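You operate a simulated robot arm through the tools that you are given. There is no shell and no other tool.

You run a simulated robot arm. Do the job below in one go: nothing can be reset, and whatever is moved stays where it is left.

## Task
Wash and rinse the green spacer, then set it on the second peg.
Fine: pump soap into the wash basin three times first; leave the other spacers.

The check looks at the end state, three seconds after you hand in, the way a careful person would. Anything else that was tipped, shoved, dropped, spilled or broken makes it a failure.

## Robot
A 7-joint arm with a two-finger parallel gripper, fixed in place. Base frame: the origin is at the foot of the arm, x ahead of it, y to its left, z up; the work surface is at about z = 78. Units: cm, degrees, N and s.
Its first joint turns from -149.0 to 149.0 degrees. Payload 3.5 kg.
The TCP is the grasp point between the finger pads, 2.3 cm short of the fingertips. In the tool frame z runs along the fingers and y along their closing line. The gripper opens to 9.4 cm. The fingers are 3.8 cm wide and 1 cm thick; the gripper's body (5.4 by 9.6 cm) begins 3.9 cm behind the TCP.
Orientation is told as [roll, pitch, yaw] about the base's x, y, z axes, in that order, counted from this pose: with the fingers straight down and closing along the base's y, the tool's x points along the base's -x, its y along +y and its z along -z.

## Interface
- The arm moves only by the tool send_rows. Its argument "targets" is a list of rows, each an object (a shift or turn left out is 0, a gripper value left out holds the last) with "rotation": the turn, a rotation vector about the base's x, y, z in rad, a list of three; "translation": the shift along the base's x, y, z in cm, a list of three; "gripper": the finger opening in cm, from 0 to 9.4. In form: [{"rotation": [ax, ay, az], "translation": [x, y, z], "gripper": gripper}, ...]. A call has 1 to 20 rows; each row is the pose to reach, as a shift and turn from the pose commanded when the call began. Rows are played at 5 a second. More than 5 cm and 8.6 degrees between two rows, or a gripper value outside its range, and nothing of the call is played. A pose out of reach is approached as far as the arm can. The call stops where the force on the tool passes 40 N (or 10 N more than at its start, if that is more) or the arm is blocked; 0.2 s more then pass. Each finger travels about 15.3 cm/s and halts on what it meets, pressing with about 36 N; the grip force reading is that of the motor and also rises with nothing between the fingers. The clock runs only during rows and for 0.2 s after the last one: add rows that repeat a pose to give the fingers time. It gives the time, the measured TCP pose, the force on the tool (base axes), the opening and the grip force at its end, in the units of the frame above (readings bear some noise), with the torque about the TCP (base axes, N m) and any sound that the robot's microphone picked up.
- Cameras (640 x 400 px; columns grow to the right, rows downward): "scene" is fixed at [39.64, -49.92, 136.94]; the picture's right is [0.89, -0.47, 0.00], its down [-0.17, -0.32, -0.93] and it looks along [0.43, 0.83, -0.36] (base axes); focal length 348 px, centre (320, 200). "wrist" rides on the gripper at [8.6, 1.6, -7.4] in the tool frame; the picture's right is [-0.18, 0.98, 0.00], its down [-0.58, -0.11, -0.81] and it looks along [-0.79, -0.15, 0.59] (tool axes); focal length 243 px, centre (320, 200). There is no depth. A picture from a camera that has moved, and an enlarged one, comes with that camera's place and axes in the base frame and with its lens.
- camera(camera): a new picture of that camera. It takes no simulated time.
- inspect(camera, box): a new picture of the part [left, top, right, bottom] of that camera's present view, enlarged. It takes no simulated time.
- job_done(): hands the job in; it is judged then, once.

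Nothing tells you positions but the pictures and the camera data. Unless the task says otherwise, let go and move clear before handing in.

The tools are called after "Call:" as a command line: name --argument value ..., lists and objects as JSON in quotes. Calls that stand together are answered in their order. send_rows: Moves the arm, as the interface text tells. Its arguments: {"type":"object","properties":{"targets":{"type":"array","items":{"type":"object","properties":{"rotation":{"type":"array","items":{"type":"number"}},"translation":{"type":"array","items":{"type":"number"}},"gripper":{"type":"number"}}}}},"required":["targets"]} The other tools are called the same way: camera (camera) takes a picture; inspect (camera, box) takes an enlarged picture of a part of a camera's view; job_done () hands the job in.

At the start:

```text
clock: 0.0
eef_pos: [56.31, 94.16, 119.95]
tool_rot: [0.0, 0.0, 0.0]
ft_force: [0.3, -0.3, 0.2]
moment: [0.01, -0.01, 0.0]
width: 9.37
grasp_force: 0.1
```

scene: 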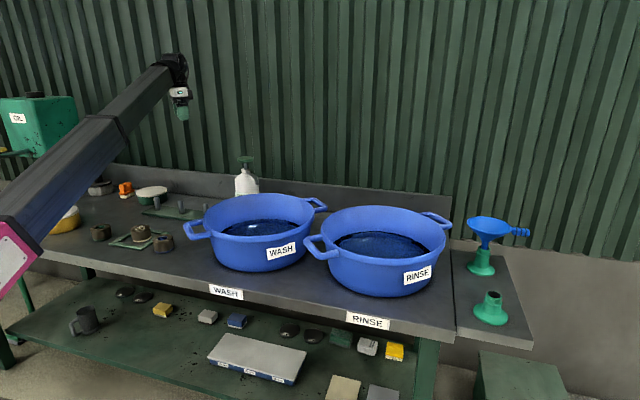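
wrist: 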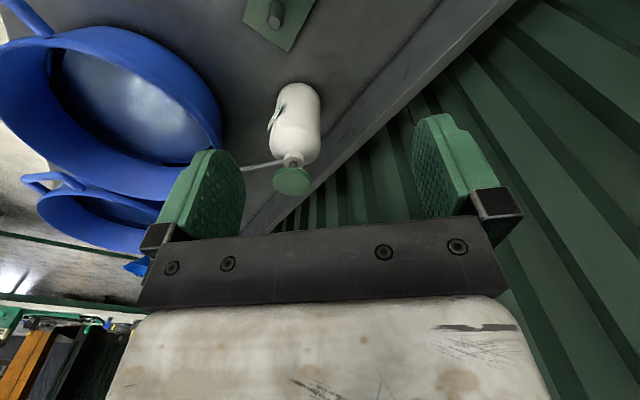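

I see a bench with a wash and a rinse basin, a soap pump bottle behind the wash basin, and some spacers and pegs on the left part of the bench. I will look closer first.

Call:
inspect --camera "scene" --box '[40, 160, 220, 272]'

Call:
inspect --camera "scene" --box '[180, 140, 340, 240]'

Call:
inspect --camera "scene" --box '[180, 180, 460, 355]'

Call:
inspect --camera "scene" --box '[420, 190, 580, 290]'

Call:
inspect --camera "wrist" --box '[160, 0, 480, 200]'

```text
3.56 times, centred on (130, 216) of scene
camera zoom: at [39.64, -49.92, 136.94], right [0.89, -0.47, 0.0], down [-0.17, -0.32, -0.93], along [0.43, 0.83, -0.36], focal length 1237 px, centre (996, 143)
```

zoom: 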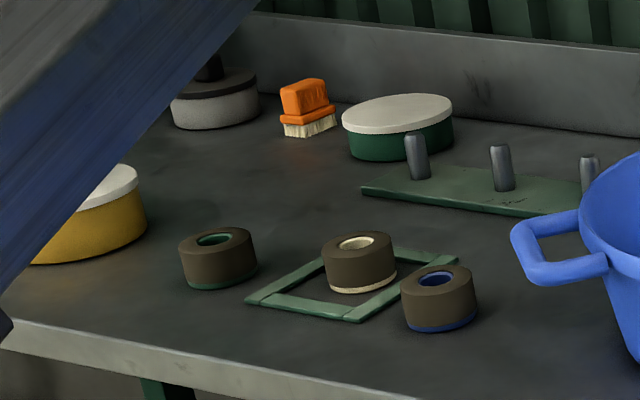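

```text
4.00 times, centred on (260, 190) of scene
camera zoom: at [39.64, -49.92, 136.94], right [0.89, -0.47, 0.0], down [-0.17, -0.32, -0.93], along [0.43, 0.83, -0.36], focal length 1392 px, centre (560, 240)
```

zoom: 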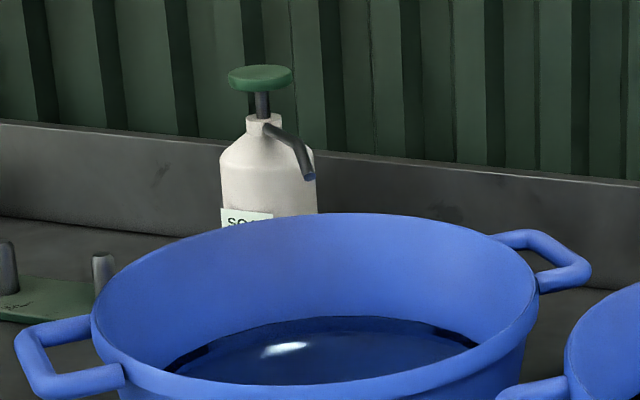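

```text
2.29 times, centred on (320, 268) of scene
camera zoom: at [39.64, -49.92, 136.94], right [0.89, -0.47, 0.0], down [-0.17, -0.32, -0.93], along [0.43, 0.83, -0.36], focal length 795 px, centre (320, 46)
```

zoom: 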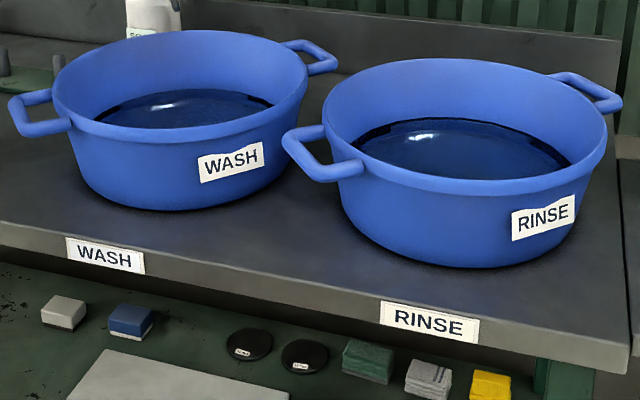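

```text
4.00 times, centred on (500, 240) of scene
camera zoom: at [39.64, -49.92, 136.94], right [0.89, -0.47, 0.0], down [-0.17, -0.32, -0.93], along [0.43, 0.83, -0.36], focal length 1392 px, centre (-400, 40)
```

zoom: 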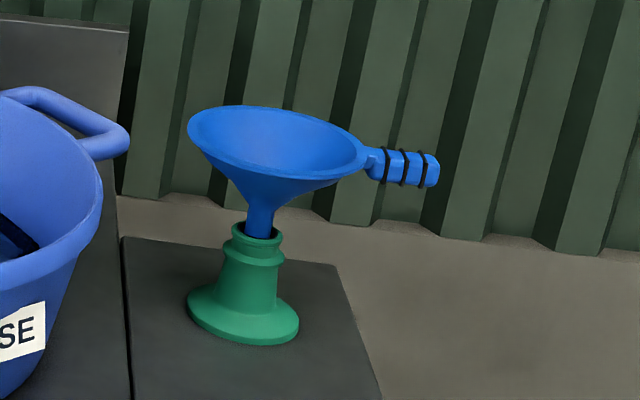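

```text
2.00 times, centred on (320, 100) of wrist
camera zoom: at [47.72, 95.78, 127.48], right [0.18, 0.98, 0.0], down [0.58, -0.11, 0.81], along [0.79, -0.15, -0.59], focal length 485 px, centre (320, 400)
```

zoom: 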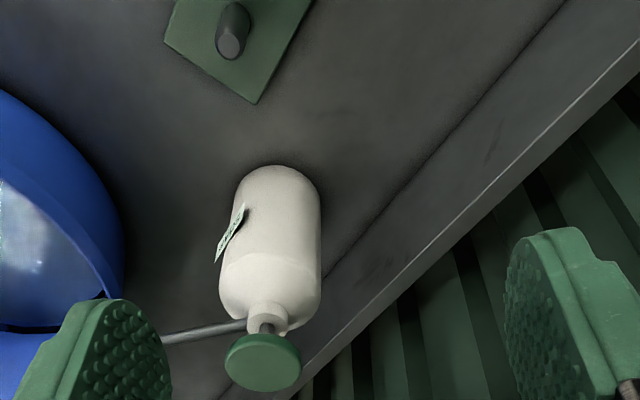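

The bench holds three dirty spacers (green-banded at about (22, 90), cream and blue next to it), a peg board near (51, 96), and a soap pump near (76.6, 85.4) whose top is at z about 102. I will pull the arm back to view the board and spacers from the wrist camera before touching anything.

Call:
send_rows --targets '[{"translation": [-4, 0, 1]}, {"translation": [-8, 0, 2]}, {"translation": [-12, 0, 3]}, {"translation": [-16, 0, 4]}, {"translation": [-20, 0, 5]}, {"translation": [-24, 0, 5]}, {"translation": [-28, 0, 5]}, {"translation": [-28, 0, 5]}]'

Call:
camera --camera "wrist"

Call:
camera --camera "scene"

```text
clock: 1.8
eef_pos: [28.42, 94.52, 124.11]
tool_rot: [1.0, -0.5, 0.0]
ft_force: [-0.1, 0.3, 0.4]
moment: [-0.01, 0.02, 0.04]
width: 9.4
grasp_force: 0.0
out of reach, approached as far as the arm can: row 5, 6, 7, 8
```

```text
taken
camera wrist: at [19.75, 96.01, 131.6], right [0.18, 0.98, 0.02], down [0.58, -0.12, 0.81], along [0.8, -0.14, -0.59], focal length 243 px, centre (320, 200)
```

wrist: 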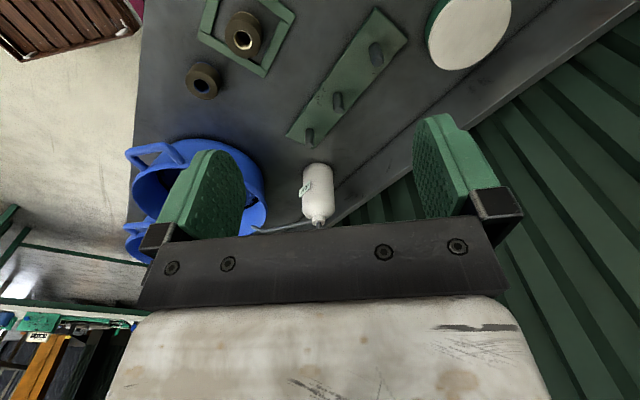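

```text
taken
```

scene: 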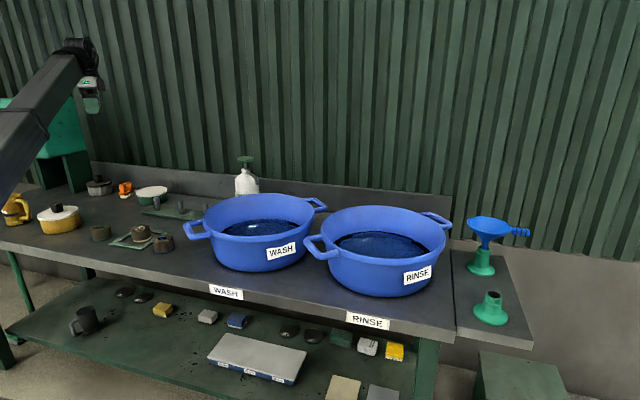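

The peg board has three pegs (so the middle one is second either way), and the arm reaches poorly with yaw 0 here. I will turn the tool to face outward along the arm's direction and pull inward to look at the spacers.

Call:
send_rows --targets '[{"translation": [0, -3, 0], "rotation": [0, 0, 0.14]}, {"translation": [0, -6, 0], "rotation": [0, 0, 0.28]}, {"translation": [0, -9, 0], "rotation": [0, 0, 0.42]}, {"translation": [0, -12, 0], "rotation": [0, 0, 0.56]}, {"translation": [0, -15, 0], "rotation": [0, 0, 0.7]}, {"translation": [0, -18, 0], "rotation": [0, 0, 0.84]}, {"translation": [0, -21, 0], "rotation": [0, 0, 0.98]}, {"translation": [0, -24, 0], "rotation": [0, 0, 1.12]}, {"translation": [0, -26, 0], "rotation": [0, 0, 1.2]}, {"translation": [0, -26, 0], "rotation": [0, 0, 1.2]}]'

Call:
camera --camera "wrist"

Call:
camera --camera "scene"

```text
clock: 3.3
eef_pos: [29.08, 77.66, 120.9]
tool_rot: [1.4, -3.5, 48.7]
ft_force: [-17.3, 14.4, -4.6]
moment: [-0.91, -1.72, -2.24]
width: 9.44
grasp_force: 0.2
out of reach, approached as far as the arm can: row 1, 2, 3, 4, 5, 6, 7
stopped in row 7: the force on the tool passed its limit at 113 N (the readings are from after the stop); the commanded pose is now the measured one
```

```text
taken
camera wrist: at [22.05, 71.78, 127.91], right [-0.62, 0.79, 0.04], down [0.45, 0.31, 0.84], along [0.65, 0.53, -0.55], focal length 243 px, centre (320, 200)
```

wrist: 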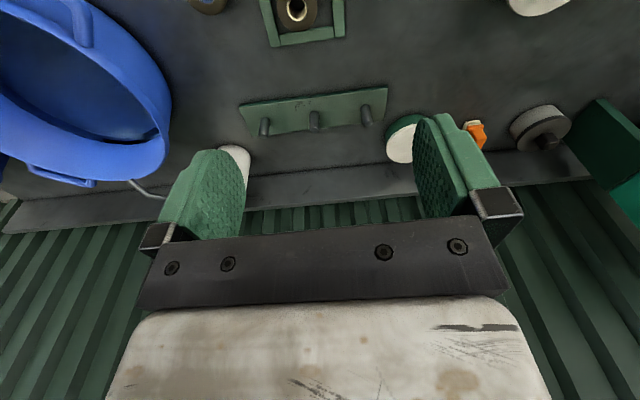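

```text
taken
```

scene: 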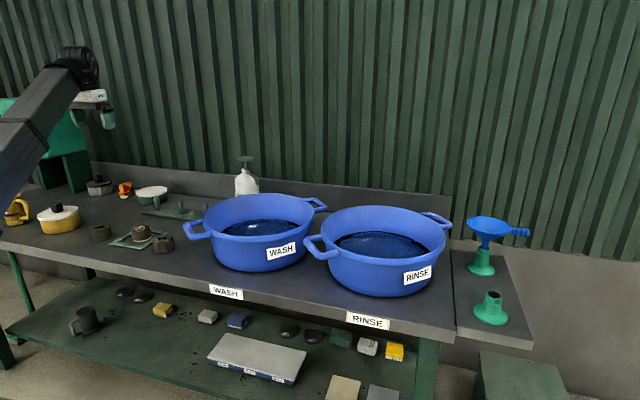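

The wrist ran out of room (likely the hand against the forearm) when high and close in, but nothing on the bench moved. I will drop lower, where the tool-down range is better, and level the tool.

Call:
send_rows --targets '[{"translation": [0.5, 1, -3], "rotation": [-0.02, 0.007, 0]}, {"translation": [0, 2, -6], "rotation": [-0.04, 0.015, 0]}, {"translation": [0, 2, -9], "rotation": [-0.062, 0.022, 0]}, {"translation": [0, 2, -12], "rotation": [-0.062, 0.022, 0]}, {"translation": [0, 2, -15], "rotation": [-0.062, 0.022, 0]}, {"translation": [0, 2, -15], "rotation": [-0.062, 0.022, 0]}]'

Call:
camera --camera "wrist"

Call:
camera --camera "scene"

```text
clock: 4.7
eef_pos: [29.26, 79.64, 105.99]
tool_rot: [-0.2, 0.0, 48.9]
ft_force: [1.0, -0.2, -0.1]
moment: [-0.03, 0.01, 0.01]
width: 9.4
grasp_force: 0.1
```

```text
taken
camera wrist: at [22.36, 74.19, 113.51], right [-0.62, 0.79, 0.0], down [0.46, 0.37, 0.81], along [0.63, 0.5, -0.59], focal length 243 px, centre (320, 200)
```

wrist: 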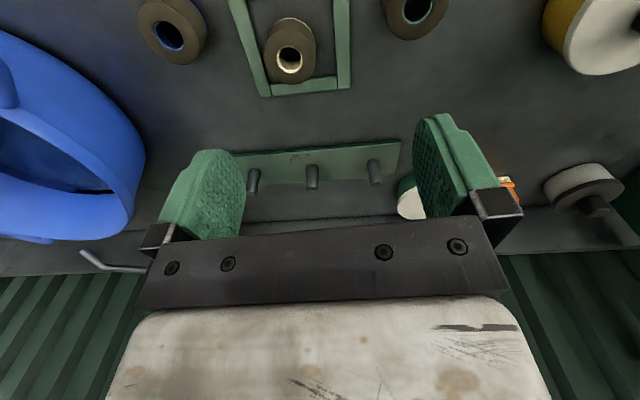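

```text
taken
```

scene: 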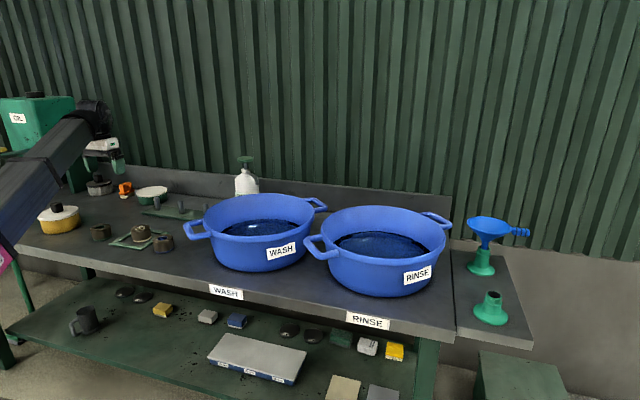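

Now the wrist view is good: green spacer at the top right, cream one inside the green frame, blue one left, pegs ahead. I'll enlarge to measure.

Call:
inspect --camera "wrist" --box '[220, 120, 420, 245]'

Call:
inspect --camera "wrist" --box '[120, 0, 480, 110]'

```text
3.20 times, centred on (320, 182) of wrist
camera zoom: at [22.36, 74.19, 113.51], right [-0.62, 0.79, 0.0], down [0.46, 0.37, 0.81], along [0.63, 0.5, -0.59], focal length 776 px, centre (320, 256)
```

zoom: 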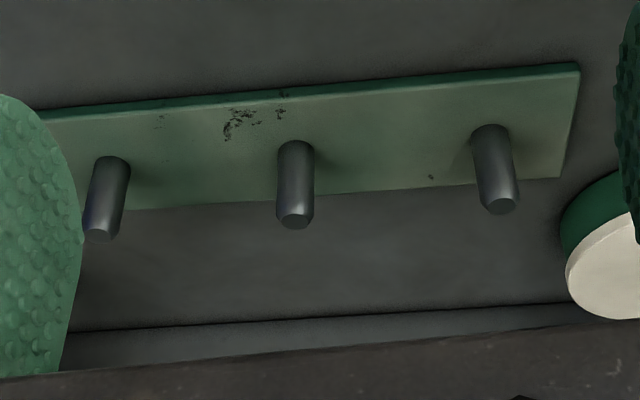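

```text
1.78 times, centred on (300, 55) of wrist
camera zoom: at [22.36, 74.19, 113.51], right [-0.62, 0.79, 0.0], down [0.46, 0.37, 0.81], along [0.63, 0.5, -0.59], focal length 431 px, centre (356, 458)
```

zoom: 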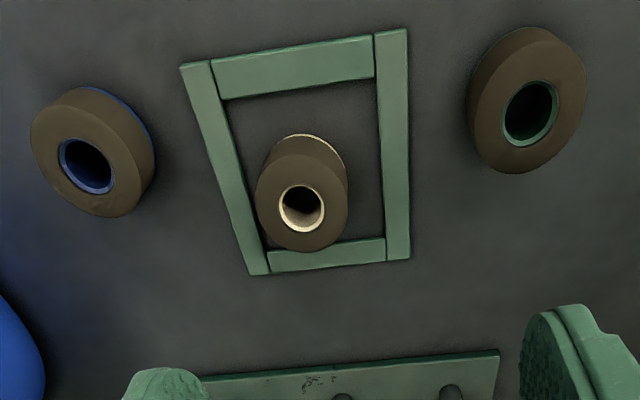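

Measured so far: green spacer top centre near (22.5, 87.3, 82.9), middle peg near (51.1, 95.4) with tip at z about 85, wash basin centre near (71, 53), rinse near (100, 25), rims near z 90. Next I check the gripper's shape in the scene view and move to look at the soap pump and wash basin.

Call:
inspect --camera "scene" --box '[60, 90, 156, 150]'

Call:
send_rows --targets '[{"translation": [3, -2, 0.5], "rotation": [0, 0, -0.02]}, {"translation": [6, -4, 1], "rotation": [0, 0, -0.04]}, {"translation": [9, -6, 1.5], "rotation": [0, 0, -0.06]}, {"translation": [12, -8, 2], "rotation": [0, 0, -0.08]}, {"translation": [15, -10, 2], "rotation": [0, 0, -0.08]}, {"translation": [18, -12, 2], "rotation": [0, 0, -0.08]}, {"translation": [20, -13, 2], "rotation": [0, 0, -0.08]}, {"translation": [20, -13, 2], "rotation": [0, 0, -0.08]}]'

Call:
camera --camera "wrist"

Call:
camera --camera "scene"

```text
6.67 times, centred on (108, 120) of scene
camera zoom: at [39.64, -49.92, 136.94], right [0.89, -0.47, 0.0], down [-0.17, -0.32, -0.93], along [0.43, 0.83, -0.36], focal length 2320 px, centre (1733, 733)
```

zoom: 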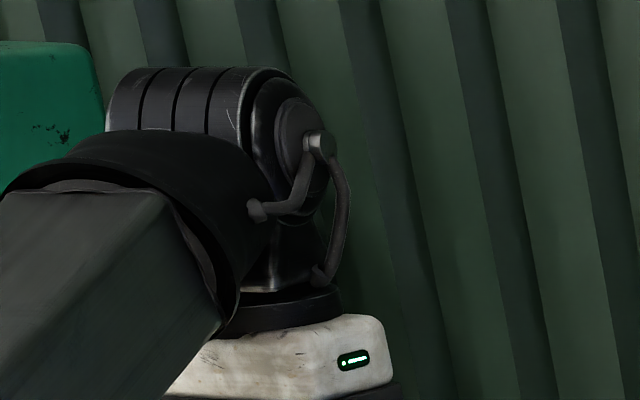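

```text
clock: 6.5
eef_pos: [49.25, 66.66, 107.98]
tool_rot: [0.0, 0.1, 44.3]
ft_force: [-0.1, -0.2, -0.3]
moment: [0.02, 0.0, 0.0]
width: 9.42
grasp_force: 0.1
```

```text
taken
camera wrist: at [42.06, 61.73, 115.45], right [-0.55, 0.83, 0.0], down [0.49, 0.33, 0.81], along [0.67, 0.45, -0.59], focal length 243 px, centre (320, 200)
```

wrist: 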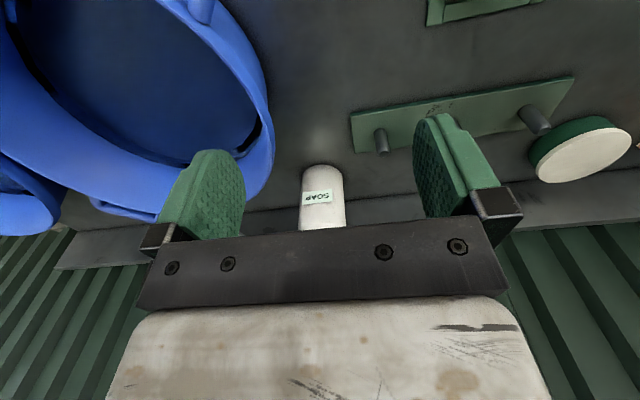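

```text
taken
```

scene: 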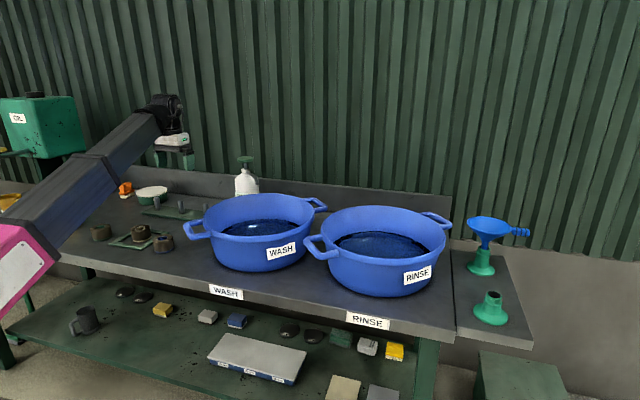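

The bottle's axis checks out at about (76.6, 85.4). I'll close the fingers and test how far out the arm can go, staying well above the pump.

Call:
send_rows --targets '[{"translation": [3, 2, 1], "gripper": 0}, {"translation": [6, 4, 2], "gripper": 0}, {"translation": [9, 6, 3], "gripper": 0}, {"translation": [12, 8, 4], "gripper": 0}, {"translation": [15, 10, 4], "gripper": 0}, {"translation": [18, 12, 4], "gripper": 0}, {"translation": [18, 12, 4], "gripper": 0}]'

Call:
camera --camera "wrist"

Call:
camera --camera "scene"

```text
clock: 8.1
eef_pos: [67.33, 78.63, 111.92]
tool_rot: [0.0, 0.1, 44.2]
ft_force: [-0.5, 0.1, 0.9]
moment: [0.02, 0.0, 0.02]
width: 0.02
grasp_force: 36.1
```

```text
taken
camera wrist: at [60.02, 73.81, 119.43], right [-0.55, 0.83, 0.0], down [0.49, 0.33, 0.81], along [0.67, 0.45, -0.59], focal length 243 px, centre (320, 200)
```

wrist: 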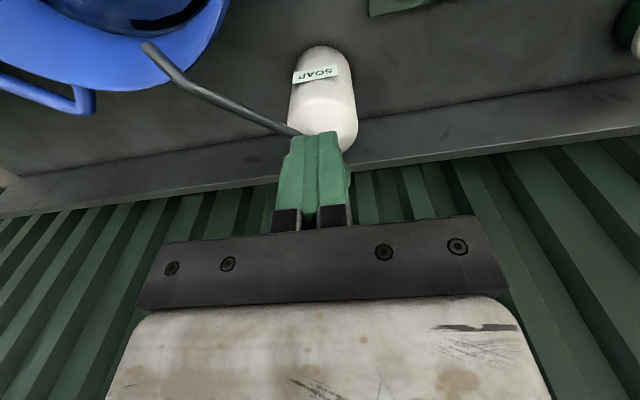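

```text
taken
```

scene: 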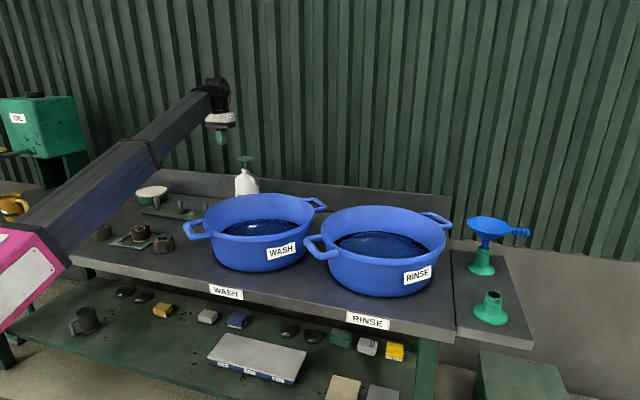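

The spout tip is near (75, 67, 97), over the wash basin, so pumping will deliver soap there. I continue outward over the pump head, still above it.

Call:
send_rows --targets '[{"translation": [3, 2.2, 0], "gripper": 0}, {"translation": [6, 4.5, 0], "gripper": 0}, {"translation": [9.3, 6.8, 0], "gripper": 0}, {"translation": [9.3, 6.8, 0], "gripper": 0}]'

Call:
camera --camera "wrist"

Call:
inspect --camera "scene" --box '[180, 60, 340, 220]'

```text
clock: 9.1
eef_pos: [76.47, 85.63, 112.09]
tool_rot: [-0.1, 0.0, 44.3]
ft_force: [-0.3, 0.2, -0.6]
moment: [0.0, 0.0, 0.02]
width: 0.0
grasp_force: 36.0
```

```text
taken
camera wrist: at [69.14, 80.64, 119.59], right [-0.55, 0.83, 0.0], down [0.49, 0.33, 0.81], along [0.67, 0.45, -0.59], focal length 243 px, centre (320, 200)
```

wrist: 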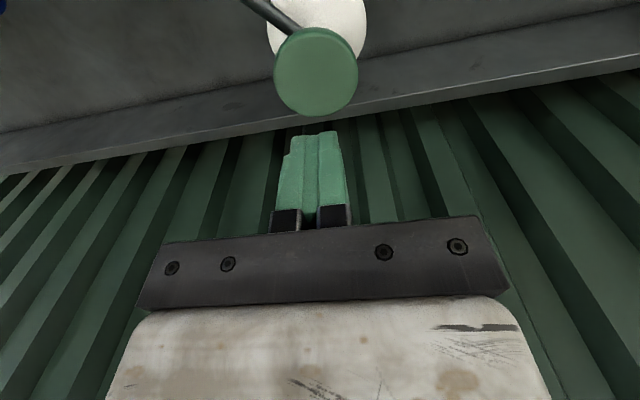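

```text
2.50 times, centred on (260, 140) of scene
camera zoom: at [39.64, -49.92, 136.94], right [0.89, -0.47, 0.0], down [-0.17, -0.32, -0.93], along [0.43, 0.83, -0.36], focal length 870 px, centre (470, 350)
```

zoom: 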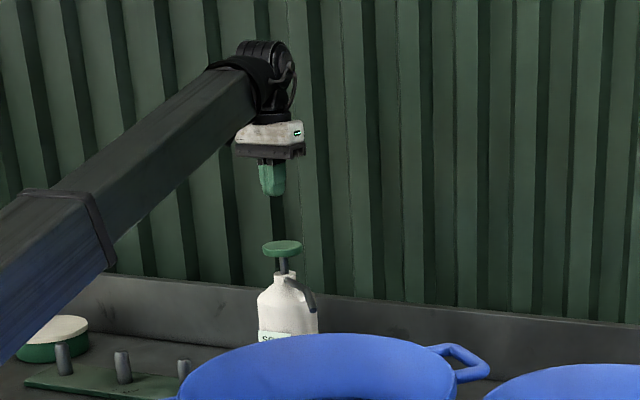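

The closed fingertips hang right above the pump disc (centre about (76.8, 85.4), top at z about 102). I lower slowly to feel the contact and push the pump for a first stroke.

Call:
send_rows --targets '[{"translation": [0.4, -0.1, -2], "gripper": 0}, {"translation": [0.4, -0.1, -4], "gripper": 0}, {"translation": [0.4, -0.1, -6], "gripper": 0}, {"translation": [0.4, -0.1, -6.5], "gripper": 0}, {"translation": [0.4, -0.1, -7], "gripper": 0}, {"translation": [0.4, -0.1, -7.5], "gripper": 0}, {"translation": [0.4, -0.1, -8], "gripper": 0}, {"translation": [0.4, -0.1, -8.3], "gripper": 0}]'

Call:
inspect --camera "scene" --box '[200, 100, 300, 200]'

Call:
camera --camera "wrist"

```text
clock: 10.9
eef_pos: [76.69, 85.47, 103.6]
tool_rot: [-0.1, -0.1, 44.3]
ft_force: [0.5, 0.5, 1.4]
moment: [-0.01, 0.02, 0.01]
width: 0.01
grasp_force: 35.8
```

```text
4.00 times, centred on (250, 150) of scene
camera zoom: at [39.64, -49.92, 136.94], right [0.89, -0.47, 0.0], down [-0.17, -0.32, -0.93], along [0.43, 0.83, -0.36], focal length 1392 px, centre (600, 400)
```

zoom: 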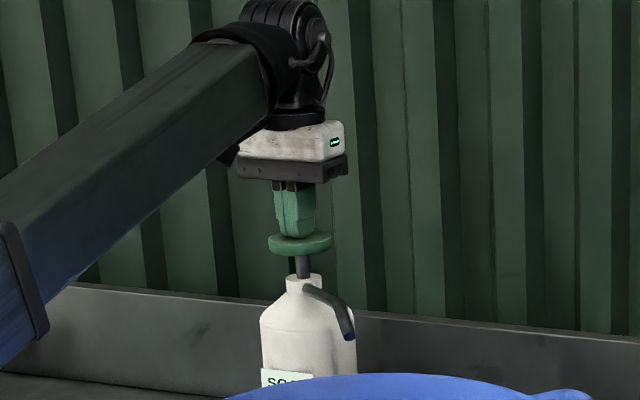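

```text
taken
camera wrist: at [69.55, 80.46, 111.12], right [-0.55, 0.83, 0.0], down [0.49, 0.33, 0.81], along [0.67, 0.45, -0.59], focal length 243 px, centre (320, 200)
```

wrist: 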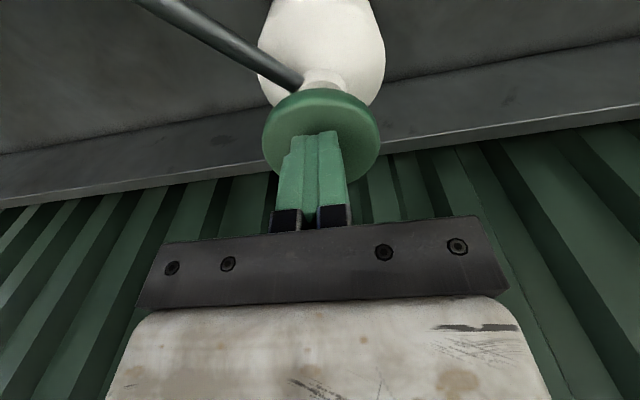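

The fingertips are just at the disc, well centred, with about 2 cm of visible stem. I press down in small steps now.

Call:
send_rows --targets '[{"translation": [0, 0, -0.3], "gripper": 0}, {"translation": [0, 0, -0.6], "gripper": 0}, {"translation": [0, 0, -0.9], "gripper": 0}, {"translation": [0, 0, -1.2], "gripper": 0}]'

Call:
inspect --camera "scene" --box '[200, 100, 300, 200]'

```text
clock: 11.9
eef_pos: [76.82, 85.25, 102.49]
tool_rot: [0.1, 0.1, 44.4]
ft_force: [-1.6, 1.1, 3.4]
moment: [0.0, 0.03, 0.02]
width: 0.0
grasp_force: 35.6
heard: click
```

```text
4.00 times, centred on (250, 150) of scene
camera zoom: at [39.64, -49.92, 136.94], right [0.89, -0.47, 0.0], down [-0.17, -0.32, -0.93], along [0.43, 0.83, -0.36], focal length 1392 px, centre (600, 400)
```

zoom: 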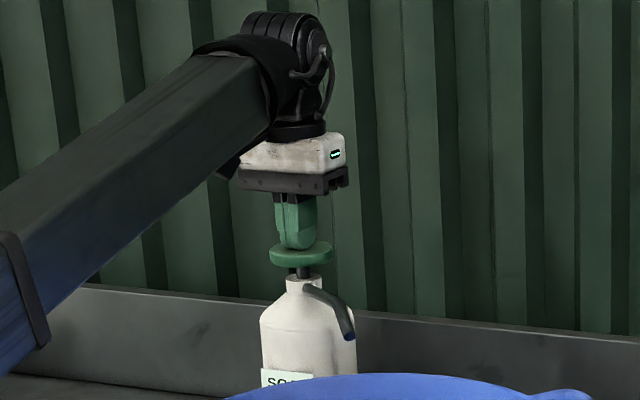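

I heard a click at about 1.1 cm of travel with only 3 N. I'll check the basin and spout for soap before releasing.

Call:
inspect --camera "scene" --box '[180, 160, 340, 260]'

Call:
camera --camera "wrist"

```text
4.00 times, centred on (260, 210) of scene
camera zoom: at [39.64, -49.92, 136.94], right [0.89, -0.47, 0.0], down [-0.17, -0.32, -0.93], along [0.43, 0.83, -0.36], focal length 1392 px, centre (560, 160)
```

zoom: 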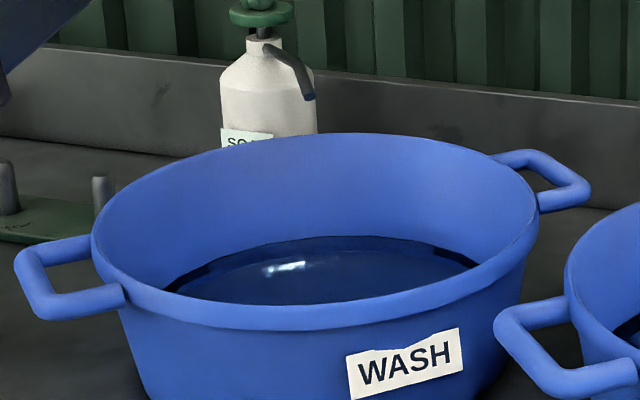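

```text
taken
camera wrist: at [69.5, 80.37, 109.96], right [-0.55, 0.83, 0.0], down [0.49, 0.33, 0.81], along [0.67, 0.45, -0.59], focal length 243 px, centre (320, 200)
```

wrist: 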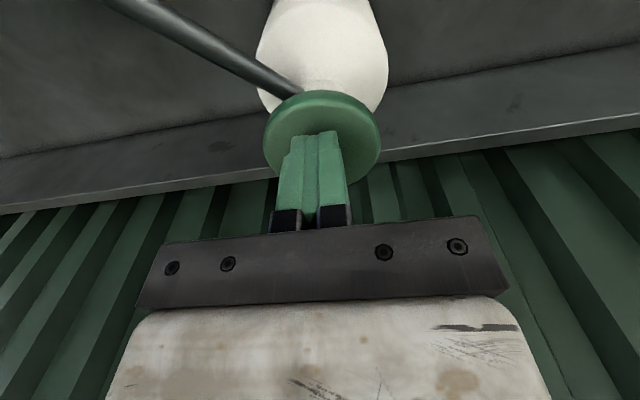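

No visible change yet, so I press slightly further to feel whether this is the end of the stroke.

Call:
send_rows --targets '[{"translation": [0, 0, -0.2], "gripper": 0}, {"translation": [0, 0, -0.4], "gripper": 0}, {"translation": [0, 0, -0.4], "gripper": 0}]'

Call:
inspect --camera "scene" --box '[180, 130, 340, 230]'

```text
clock: 12.7
eef_pos: [76.78, 85.04, 101.89]
tool_rot: [-0.1, 0.1, 44.2]
ft_force: [-1.4, 1.2, 4.8]
moment: [0.04, 0.03, 0.0]
width: 0.01
grasp_force: 36.3
```

```text
4.00 times, centred on (260, 180) of scene
camera zoom: at [39.64, -49.92, 136.94], right [0.89, -0.47, 0.0], down [-0.17, -0.32, -0.93], along [0.43, 0.83, -0.36], focal length 1392 px, centre (560, 280)
```

zoom: 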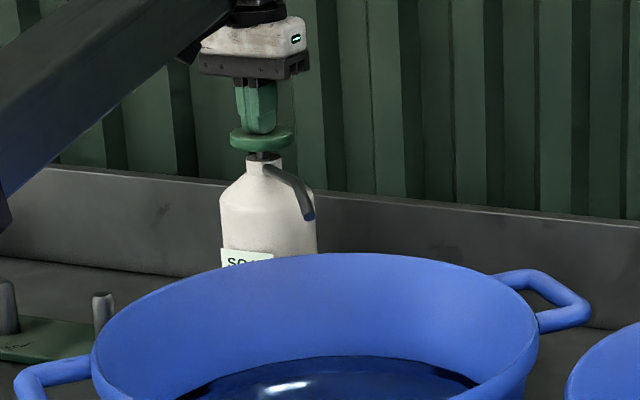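

The pump behaves like a light spring and the click came at about 1 cm. I'll release fully, wait for the head to return, and look.

Call:
send_rows --targets '[{"translation": [0, 0, 0.5], "gripper": 0}, {"translation": [0, 0, 1.0], "gripper": 0}, {"translation": [0, 0, 1.6], "gripper": 0}, {"translation": [0, 0, 2.2], "gripper": 0}, {"translation": [0, 0, 2.8], "gripper": 0}, {"translation": [0, 0, 2.8], "gripper": 0}]'

Call:
inspect --camera "scene" --box '[180, 130, 340, 230]'

Call:
camera --camera "wrist"

```text
clock: 14.1
eef_pos: [76.73, 85.3, 104.76]
tool_rot: [-0.1, 0.1, 44.3]
ft_force: [0.5, 1.3, 0.1]
moment: [-0.02, 0.02, 0.01]
width: 0.01
grasp_force: 35.9
```

```text
4.00 times, centred on (260, 180) of scene
camera zoom: at [39.64, -49.92, 136.94], right [0.89, -0.47, 0.0], down [-0.17, -0.32, -0.93], along [0.43, 0.83, -0.36], focal length 1392 px, centre (560, 280)
```

zoom: 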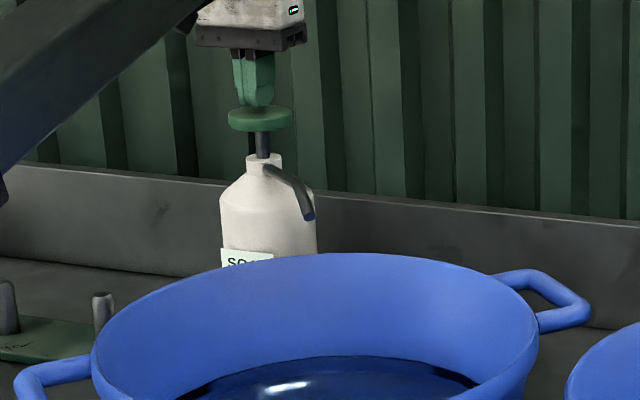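

```text
taken
camera wrist: at [69.52, 80.45, 112.3], right [-0.55, 0.83, 0.0], down [0.49, 0.33, 0.81], along [0.67, 0.45, -0.59], focal length 243 px, centre (320, 200)
```

wrist: 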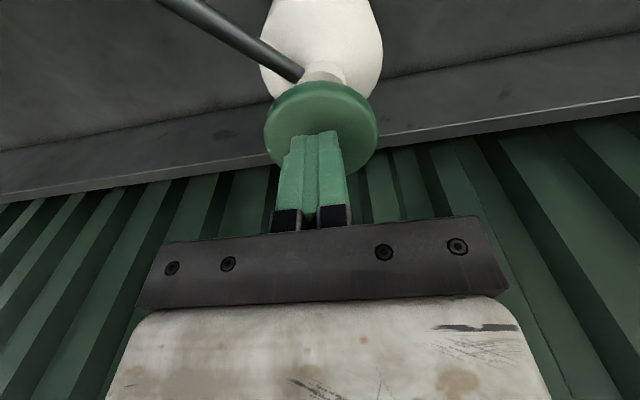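

The head came back up fully. Second stroke: down the same depth, listening for the click.

Call:
send_rows --targets '[{"translation": [0, 0, -0.7], "gripper": 0}, {"translation": [0, 0, -1.2], "gripper": 0}, {"translation": [0, 0, -1.7], "gripper": 0}, {"translation": [0, 0, -2.2], "gripper": 0}, {"translation": [0, 0, -2.7], "gripper": 0}, {"translation": [0, 0, -2.8], "gripper": 0}, {"translation": [0, 0, -2.8], "gripper": 0}]'

Call:
inspect --camera "scene" --box '[180, 130, 340, 230]'

```text
clock: 15.7
eef_pos: [76.82, 85.35, 102.11]
tool_rot: [0.0, 0.0, 44.2]
ft_force: [-1.9, 0.5, 3.3]
moment: [0.02, 0.03, 0.02]
width: 0.01
grasp_force: 35.5
heard: click
```

```text
4.00 times, centred on (260, 180) of scene
camera zoom: at [39.64, -49.92, 136.94], right [0.89, -0.47, 0.0], down [-0.17, -0.32, -0.93], along [0.43, 0.83, -0.36], focal length 1392 px, centre (560, 280)
```

zoom: 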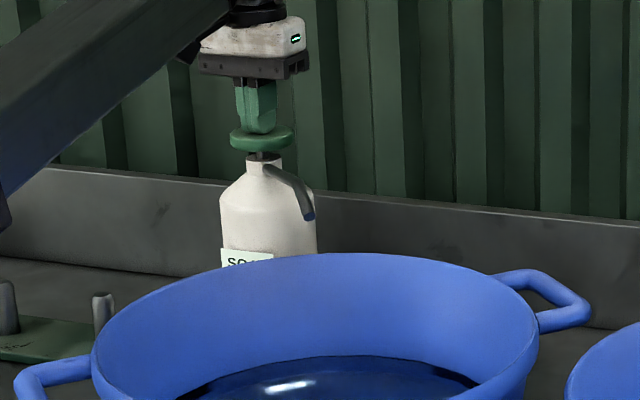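

Second click heard. I release fully again and wait for the head to rise.

Call:
send_rows --targets '[{"translation": [0, 0, 0.7], "gripper": 0}, {"translation": [0, 0, 1.4], "gripper": 0}, {"translation": [0, 0, 2.1], "gripper": 0}, {"translation": [0, 0, 2.8], "gripper": 0}, {"translation": [0, 0, 2.8], "gripper": 0}, {"translation": [0, 0, 2.8], "gripper": 0}]'

Call:
inspect --camera "scene" --box '[180, 130, 340, 230]'

```text
clock: 17.1
eef_pos: [76.92, 85.4, 104.69]
tool_rot: [-0.1, 0.1, 44.2]
ft_force: [-0.9, -0.1, -0.7]
moment: [0.01, -0.02, 0.0]
width: 0.0
grasp_force: 35.8
```

```text
4.00 times, centred on (260, 180) of scene
camera zoom: at [39.64, -49.92, 136.94], right [0.89, -0.47, 0.0], down [-0.17, -0.32, -0.93], along [0.43, 0.83, -0.36], focal length 1392 px, centre (560, 280)
```

zoom: 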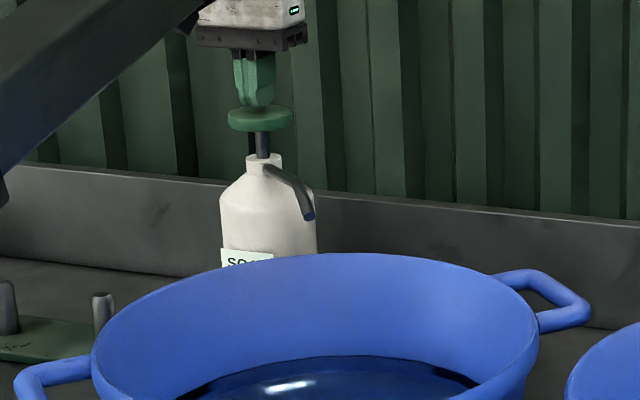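

The head is back up. Third and last stroke.

Call:
send_rows --targets '[{"translation": [0, 0, -0.7], "gripper": 0}, {"translation": [0, 0, -1.2], "gripper": 0}, {"translation": [0, 0, -1.7], "gripper": 0}, {"translation": [0, 0, -2.2], "gripper": 0}, {"translation": [0, 0, -2.7], "gripper": 0}, {"translation": [0, 0, -2.8], "gripper": 0}, {"translation": [0, 0, -2.8], "gripper": 0}]'

```text
clock: 18.7
eef_pos: [76.92, 85.35, 102.03]
tool_rot: [-0.1, -0.1, 44.2]
ft_force: [1.3, 1.7, 4.0]
moment: [0.03, -0.02, -0.02]
width: 0.0
grasp_force: 35.8
heard: click
```

Third click heard. I lift clear of the pump and look at the wash basin.

Call:
send_rows --targets '[{"translation": [0, 0, 0.8], "gripper": 0}, {"translation": [0, 0, 1.6], "gripper": 0}, {"translation": [0, 0, 2.4], "gripper": 0}, {"translation": [0, 0, 3.2], "gripper": 0}, {"translation": [0, 0, 5], "gripper": 0}, {"translation": [0, 0, 7.5], "gripper": 0}, {"translation": [0, 0, 10], "gripper": 0}, {"translation": [0, 0, 10], "gripper": 0}]'

Call:
camera --camera "scene"

Call:
inspect --camera "scene" --box '[180, 140, 340, 240]'

```text
clock: 20.5
eef_pos: [76.97, 85.31, 112.12]
tool_rot: [-0.1, 0.1, 44.3]
ft_force: [-0.4, -0.1, 0.0]
moment: [-0.03, 0.01, -0.02]
width: 0.0
grasp_force: 35.7
```

```text
taken
```

scene: 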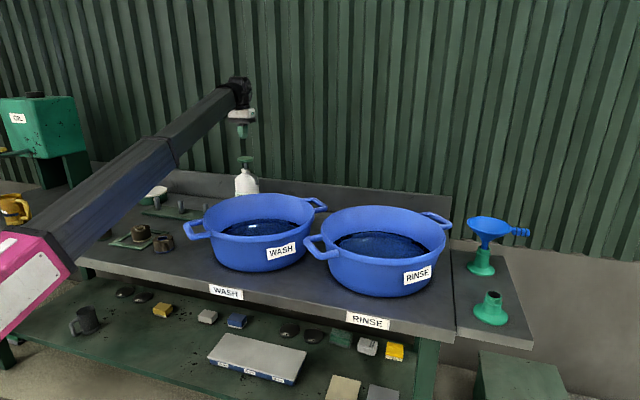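

```text
4.00 times, centred on (260, 190) of scene
camera zoom: at [39.64, -49.92, 136.94], right [0.89, -0.47, 0.0], down [-0.17, -0.32, -0.93], along [0.43, 0.83, -0.36], focal length 1392 px, centre (560, 240)
```

zoom: 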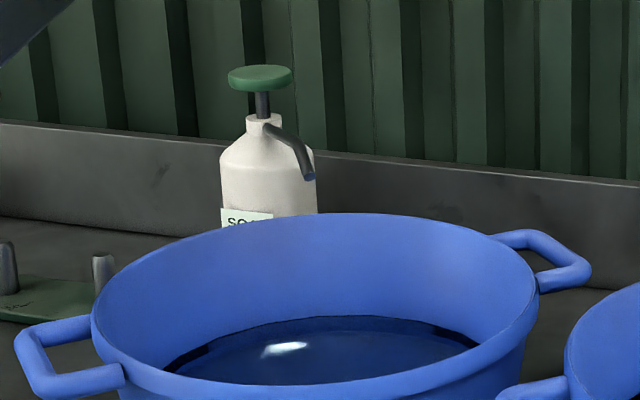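

Bottle is upright and unchanged, with three strokes done. I now move inward over the wash basin's near side to look into it and measure the rim and water level.

Call:
send_rows --targets '[{"translation": [-2.25, -3.75, -0.5]}, {"translation": [-4.5, -7.5, -1]}, {"translation": [-6.75, -11.25, -1.5]}, {"translation": [-9, -15, -2]}, {"translation": [-11.25, -18.75, -2.5]}, {"translation": [-13.5, -22.5, -3]}, {"translation": [-15.75, -26.25, -3.5]}, {"translation": [-18, -30, -4]}, {"translation": [-20.25, -33.75, -4.5]}, {"translation": [-22.5, -37.5, -5]}, {"translation": [-24.75, -41.25, -5.5]}, {"translation": [-27, -45, -6]}, {"translation": [-27, -45, -6]}]'

Call:
camera --camera "wrist"

Call:
camera --camera "scene"

```text
clock: 22.2
eef_pos: [60.49, 57.76, 108.5]
tool_rot: [-0.1, -0.5, 43.8]
ft_force: [4.1, 2.3, -10.0]
moment: [0.28, -0.45, 0.04]
width: 0.0
grasp_force: 35.5
stopped in row 8: the force on the tool passed its limit at 50 N (the readings are from after the stop); the commanded pose is now the measured one
```

```text
taken
camera wrist: at [53.05, 52.93, 115.81], right [-0.55, 0.84, 0.0], down [0.49, 0.32, 0.81], along [0.68, 0.44, -0.58], focal length 243 px, centre (320, 200)
```

wrist: 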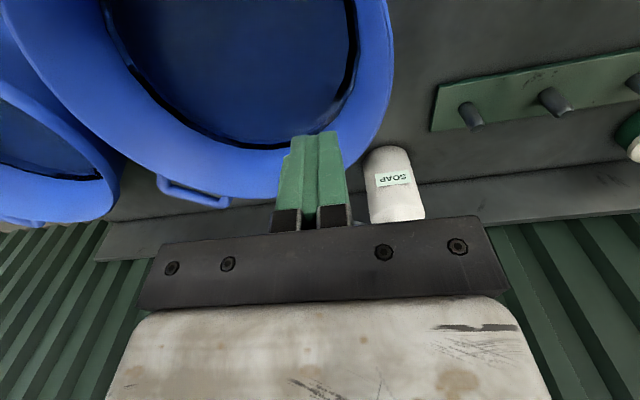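

```text
taken
```

scene: 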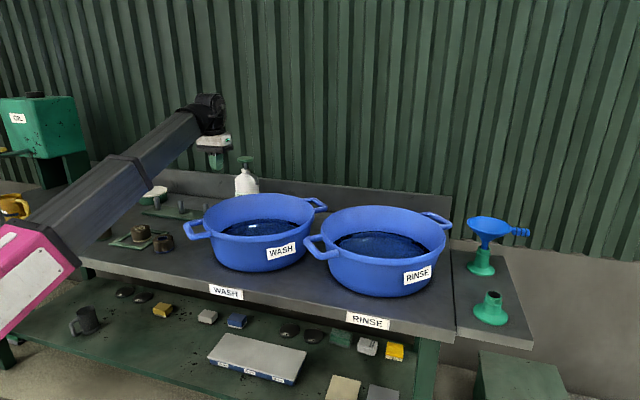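

The hand touched the forearm again: at z about 108 the arm can't come closer than roughly 84 cm tool-down, so I'll keep outward or lower. Next I swing around to hover above the green spacer with the fingers open.

Call:
send_rows --targets '[{"translation": [0.5, 3.2, -1], "rotation": [0, 0, 0.03]}, {"translation": [-3, 6.2, -1.5], "rotation": [0, 0, 0.08]}, {"translation": [-6.5, 9.2, -2], "rotation": [0, 0, 0.13]}, {"translation": [-10, 12.2, -2.8], "rotation": [0, 0, 0.18]}, {"translation": [-13.8, 15.2, -3.6], "rotation": [0, 0, 0.23]}, {"translation": [-17.6, 18.0, -4.5], "rotation": [0, 0, 0.28]}, {"translation": [-21.5, 20.8, -5.4], "rotation": [0, 0, 0.34]}, {"translation": [-25.4, 23.2, -6.3], "rotation": [0, 0, 0.4]}, {"translation": [-29.4, 25.5, -7.2], "rotation": [0, 0, 0.46]}, {"translation": [-33.4, 27.6, -8.2], "rotation": [0, 0, 0.52]}, {"translation": [-37.0, 29.0, -9.5], "rotation": [0, 0, 0.55], "gripper": 9.4}, {"translation": [-38.0, 29.3, -10.5], "rotation": [0, 0, 0.55], "gripper": 9.4}, {"translation": [-38.0, 29.3, -10.5], "rotation": [0, 0, 0.55], "gripper": 9.4}]'

Call:
camera --camera "wrist"

Call:
camera --camera "scene"

```text
clock: 25.0
eef_pos: [22.36, 87.06, 97.72]
tool_rot: [-0.1, -0.4, 75.3]
ft_force: [0.4, 1.0, -0.5]
moment: [0.0, -0.01, 0.01]
width: 9.39
grasp_force: 0.0
```

```text
taken
camera wrist: at [18.68, 79.0, 105.19], right [-0.9, 0.43, 0.0], down [0.25, 0.53, 0.81], along [0.35, 0.73, -0.59], focal length 243 px, centre (320, 200)
```

wrist: 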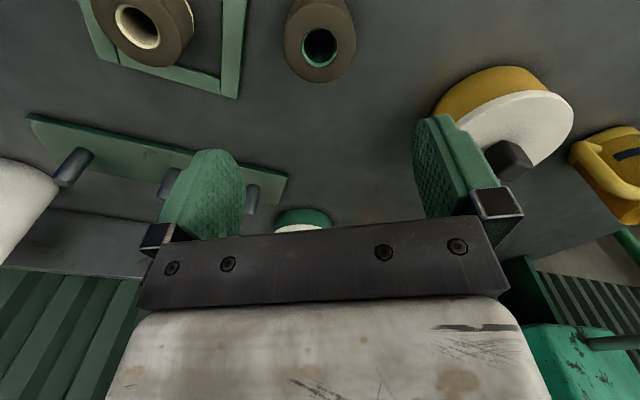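

```text
taken
```

scene: 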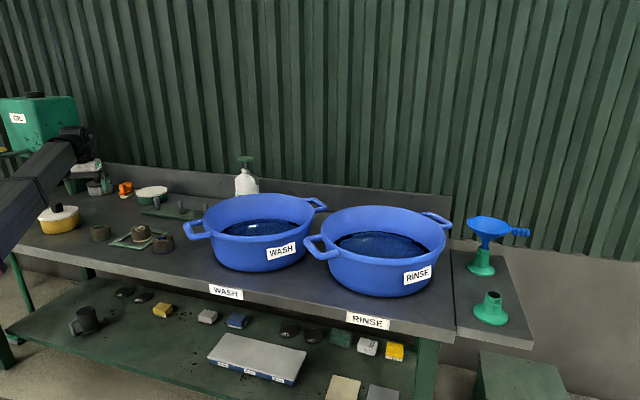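

I'm hovering above the green spacer. I'll zoom in to refine its centre and width.

Call:
inspect --camera "wrist" --box '[240, 0, 400, 100]'

Call:
inspect --camera "scene" --box '[30, 190, 190, 290]'

```text
4.00 times, centred on (320, 50) of wrist
camera zoom: at [18.68, 79.0, 105.19], right [-0.9, 0.43, 0.0], down [0.25, 0.53, 0.81], along [0.35, 0.73, -0.59], focal length 970 px, centre (320, 800)
```

zoom: 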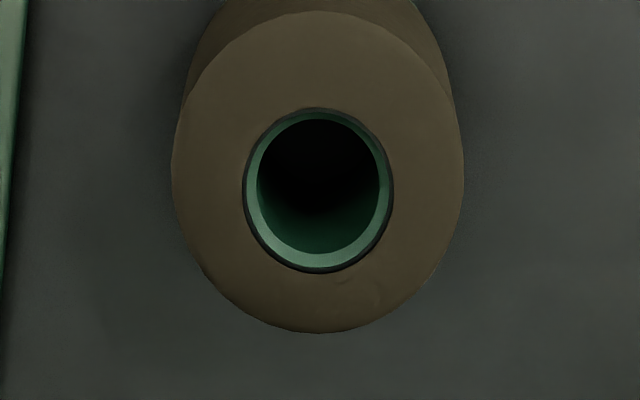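

```text
4.00 times, centred on (110, 240) of scene
camera zoom: at [39.64, -49.92, 136.94], right [0.89, -0.47, 0.0], down [-0.17, -0.32, -0.93], along [0.43, 0.83, -0.36], focal length 1392 px, centre (1160, 40)
```

zoom: 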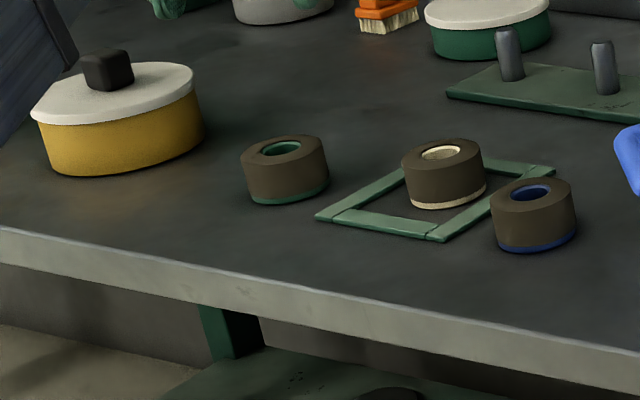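

The spacer is about 6.1 cm across with a 2.6 cm bore, centred at (22.5, 87.0), top near z 83. I lower straight down in line with it, fingers open, stopping just above the bench.

Call:
send_rows --targets '[{"translation": [0, 0, -3], "gripper": 9.4}, {"translation": [0, 0, -6], "gripper": 9.4}, {"translation": [0, 0, -9], "gripper": 9.4}, {"translation": [0, 0, -11], "gripper": 9.4}, {"translation": [0, 0, -11], "gripper": 9.4}]'

Call:
camera --camera "wrist"

Call:
inspect --camera "scene" --box '[30, 190, 190, 290]'

```text
clock: 26.2
eef_pos: [22.28, 87.13, 86.84]
tool_rot: [-0.2, -0.5, 75.3]
ft_force: [-0.4, -1.0, -1.4]
moment: [0.01, 0.02, 0.0]
width: 9.4
grasp_force: 0.1
```

```text
taken
camera wrist: at [18.59, 79.11, 94.29], right [-0.9, 0.43, 0.0], down [0.25, 0.53, 0.81], along [0.35, 0.73, -0.59], focal length 243 px, centre (320, 200)
```

wrist: 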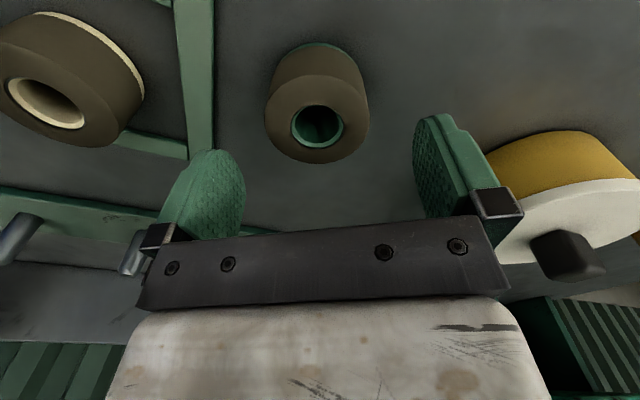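

```text
4.00 times, centred on (110, 240) of scene
camera zoom: at [39.64, -49.92, 136.94], right [0.89, -0.47, 0.0], down [-0.17, -0.32, -0.93], along [0.43, 0.83, -0.36], focal length 1392 px, centre (1160, 40)
```

zoom: 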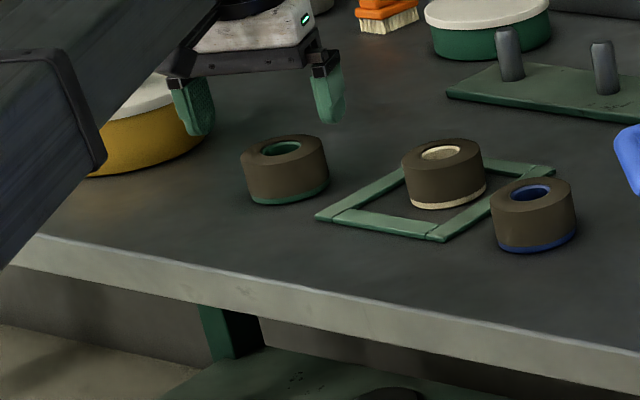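

The two wrist views place the spacer at (22.55, 87.3) with its top near z 82.2. I nudge 0.2 cm, descend to straddle it, then close the fingers.

Call:
send_rows --targets '[{"translation": [0.2, 0.2, -1.5], "gripper": 9.4}, {"translation": [0.2, 0.2, -3], "gripper": 9.4}, {"translation": [0.2, 0.2, -4.5], "gripper": 9.4}, {"translation": [0.2, 0.2, -5.3], "gripper": 9.4}, {"translation": [0.2, 0.2, -5.9], "gripper": 9.4}, {"translation": [0.2, 0.2, -5.9], "gripper": 9.4}]'

Call:
camera --camera "wrist"

Call:
inspect --camera "scene" --box '[30, 190, 190, 290]'

```text
clock: 27.6
eef_pos: [22.57, 87.15, 81.01]
tool_rot: [-0.1, -0.4, 75.3]
ft_force: [0.5, 0.7, 0.7]
moment: [-0.01, -0.04, -0.02]
width: 9.4
grasp_force: 0.1
```

```text
taken
camera wrist: at [18.88, 79.16, 88.46], right [-0.9, 0.43, 0.0], down [0.25, 0.53, 0.81], along [0.35, 0.73, -0.59], focal length 243 px, centre (320, 200)
```

wrist: 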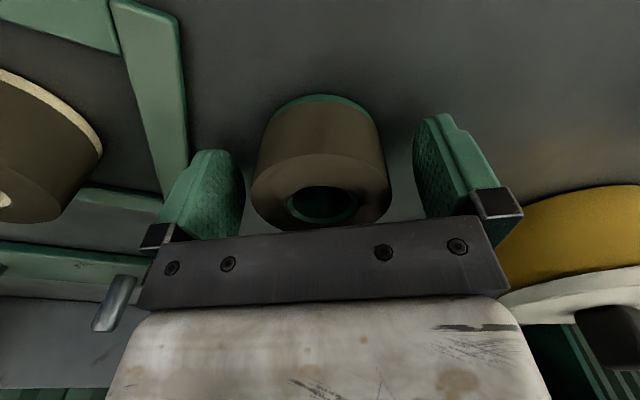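

```text
4.00 times, centred on (110, 240) of scene
camera zoom: at [39.64, -49.92, 136.94], right [0.89, -0.47, 0.0], down [-0.17, -0.32, -0.93], along [0.43, 0.83, -0.36], focal length 1392 px, centre (1160, 40)
```

zoom: 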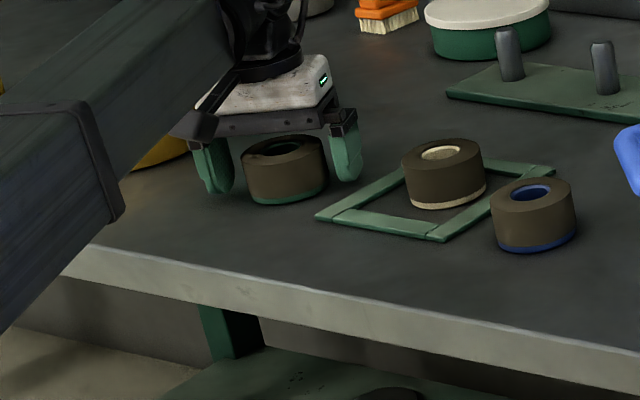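

The spacer sits nicely between the fingers with even gaps. I close on it.

Call:
send_rows --targets '[{"translation": [0, 0, 0], "gripper": 7}, {"translation": [0, 0, 0], "gripper": 6}, {"translation": [0, 0, 0], "gripper": 4}, {"translation": [0, 0, 0], "gripper": 4}, {"translation": [0, 0, 0], "gripper": 4}]'

Call:
camera --camera "wrist"

```text
clock: 28.8
eef_pos: [22.7, 87.24, 81.04]
tool_rot: [-0.1, -0.4, 75.3]
ft_force: [-0.3, 0.2, 1.6]
moment: [0.05, 0.13, -0.01]
width: 7.08
grasp_force: 35.7
```

```text
taken
camera wrist: at [18.88, 79.16, 88.47], right [-0.9, 0.43, 0.0], down [0.25, 0.53, 0.81], along [0.35, 0.73, -0.59], focal length 243 px, centre (320, 200)
```

wrist: 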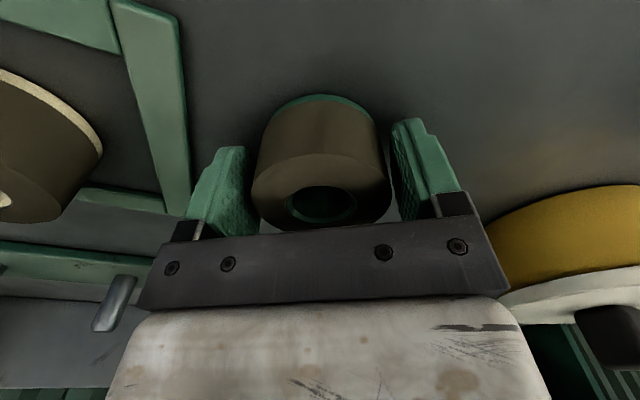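

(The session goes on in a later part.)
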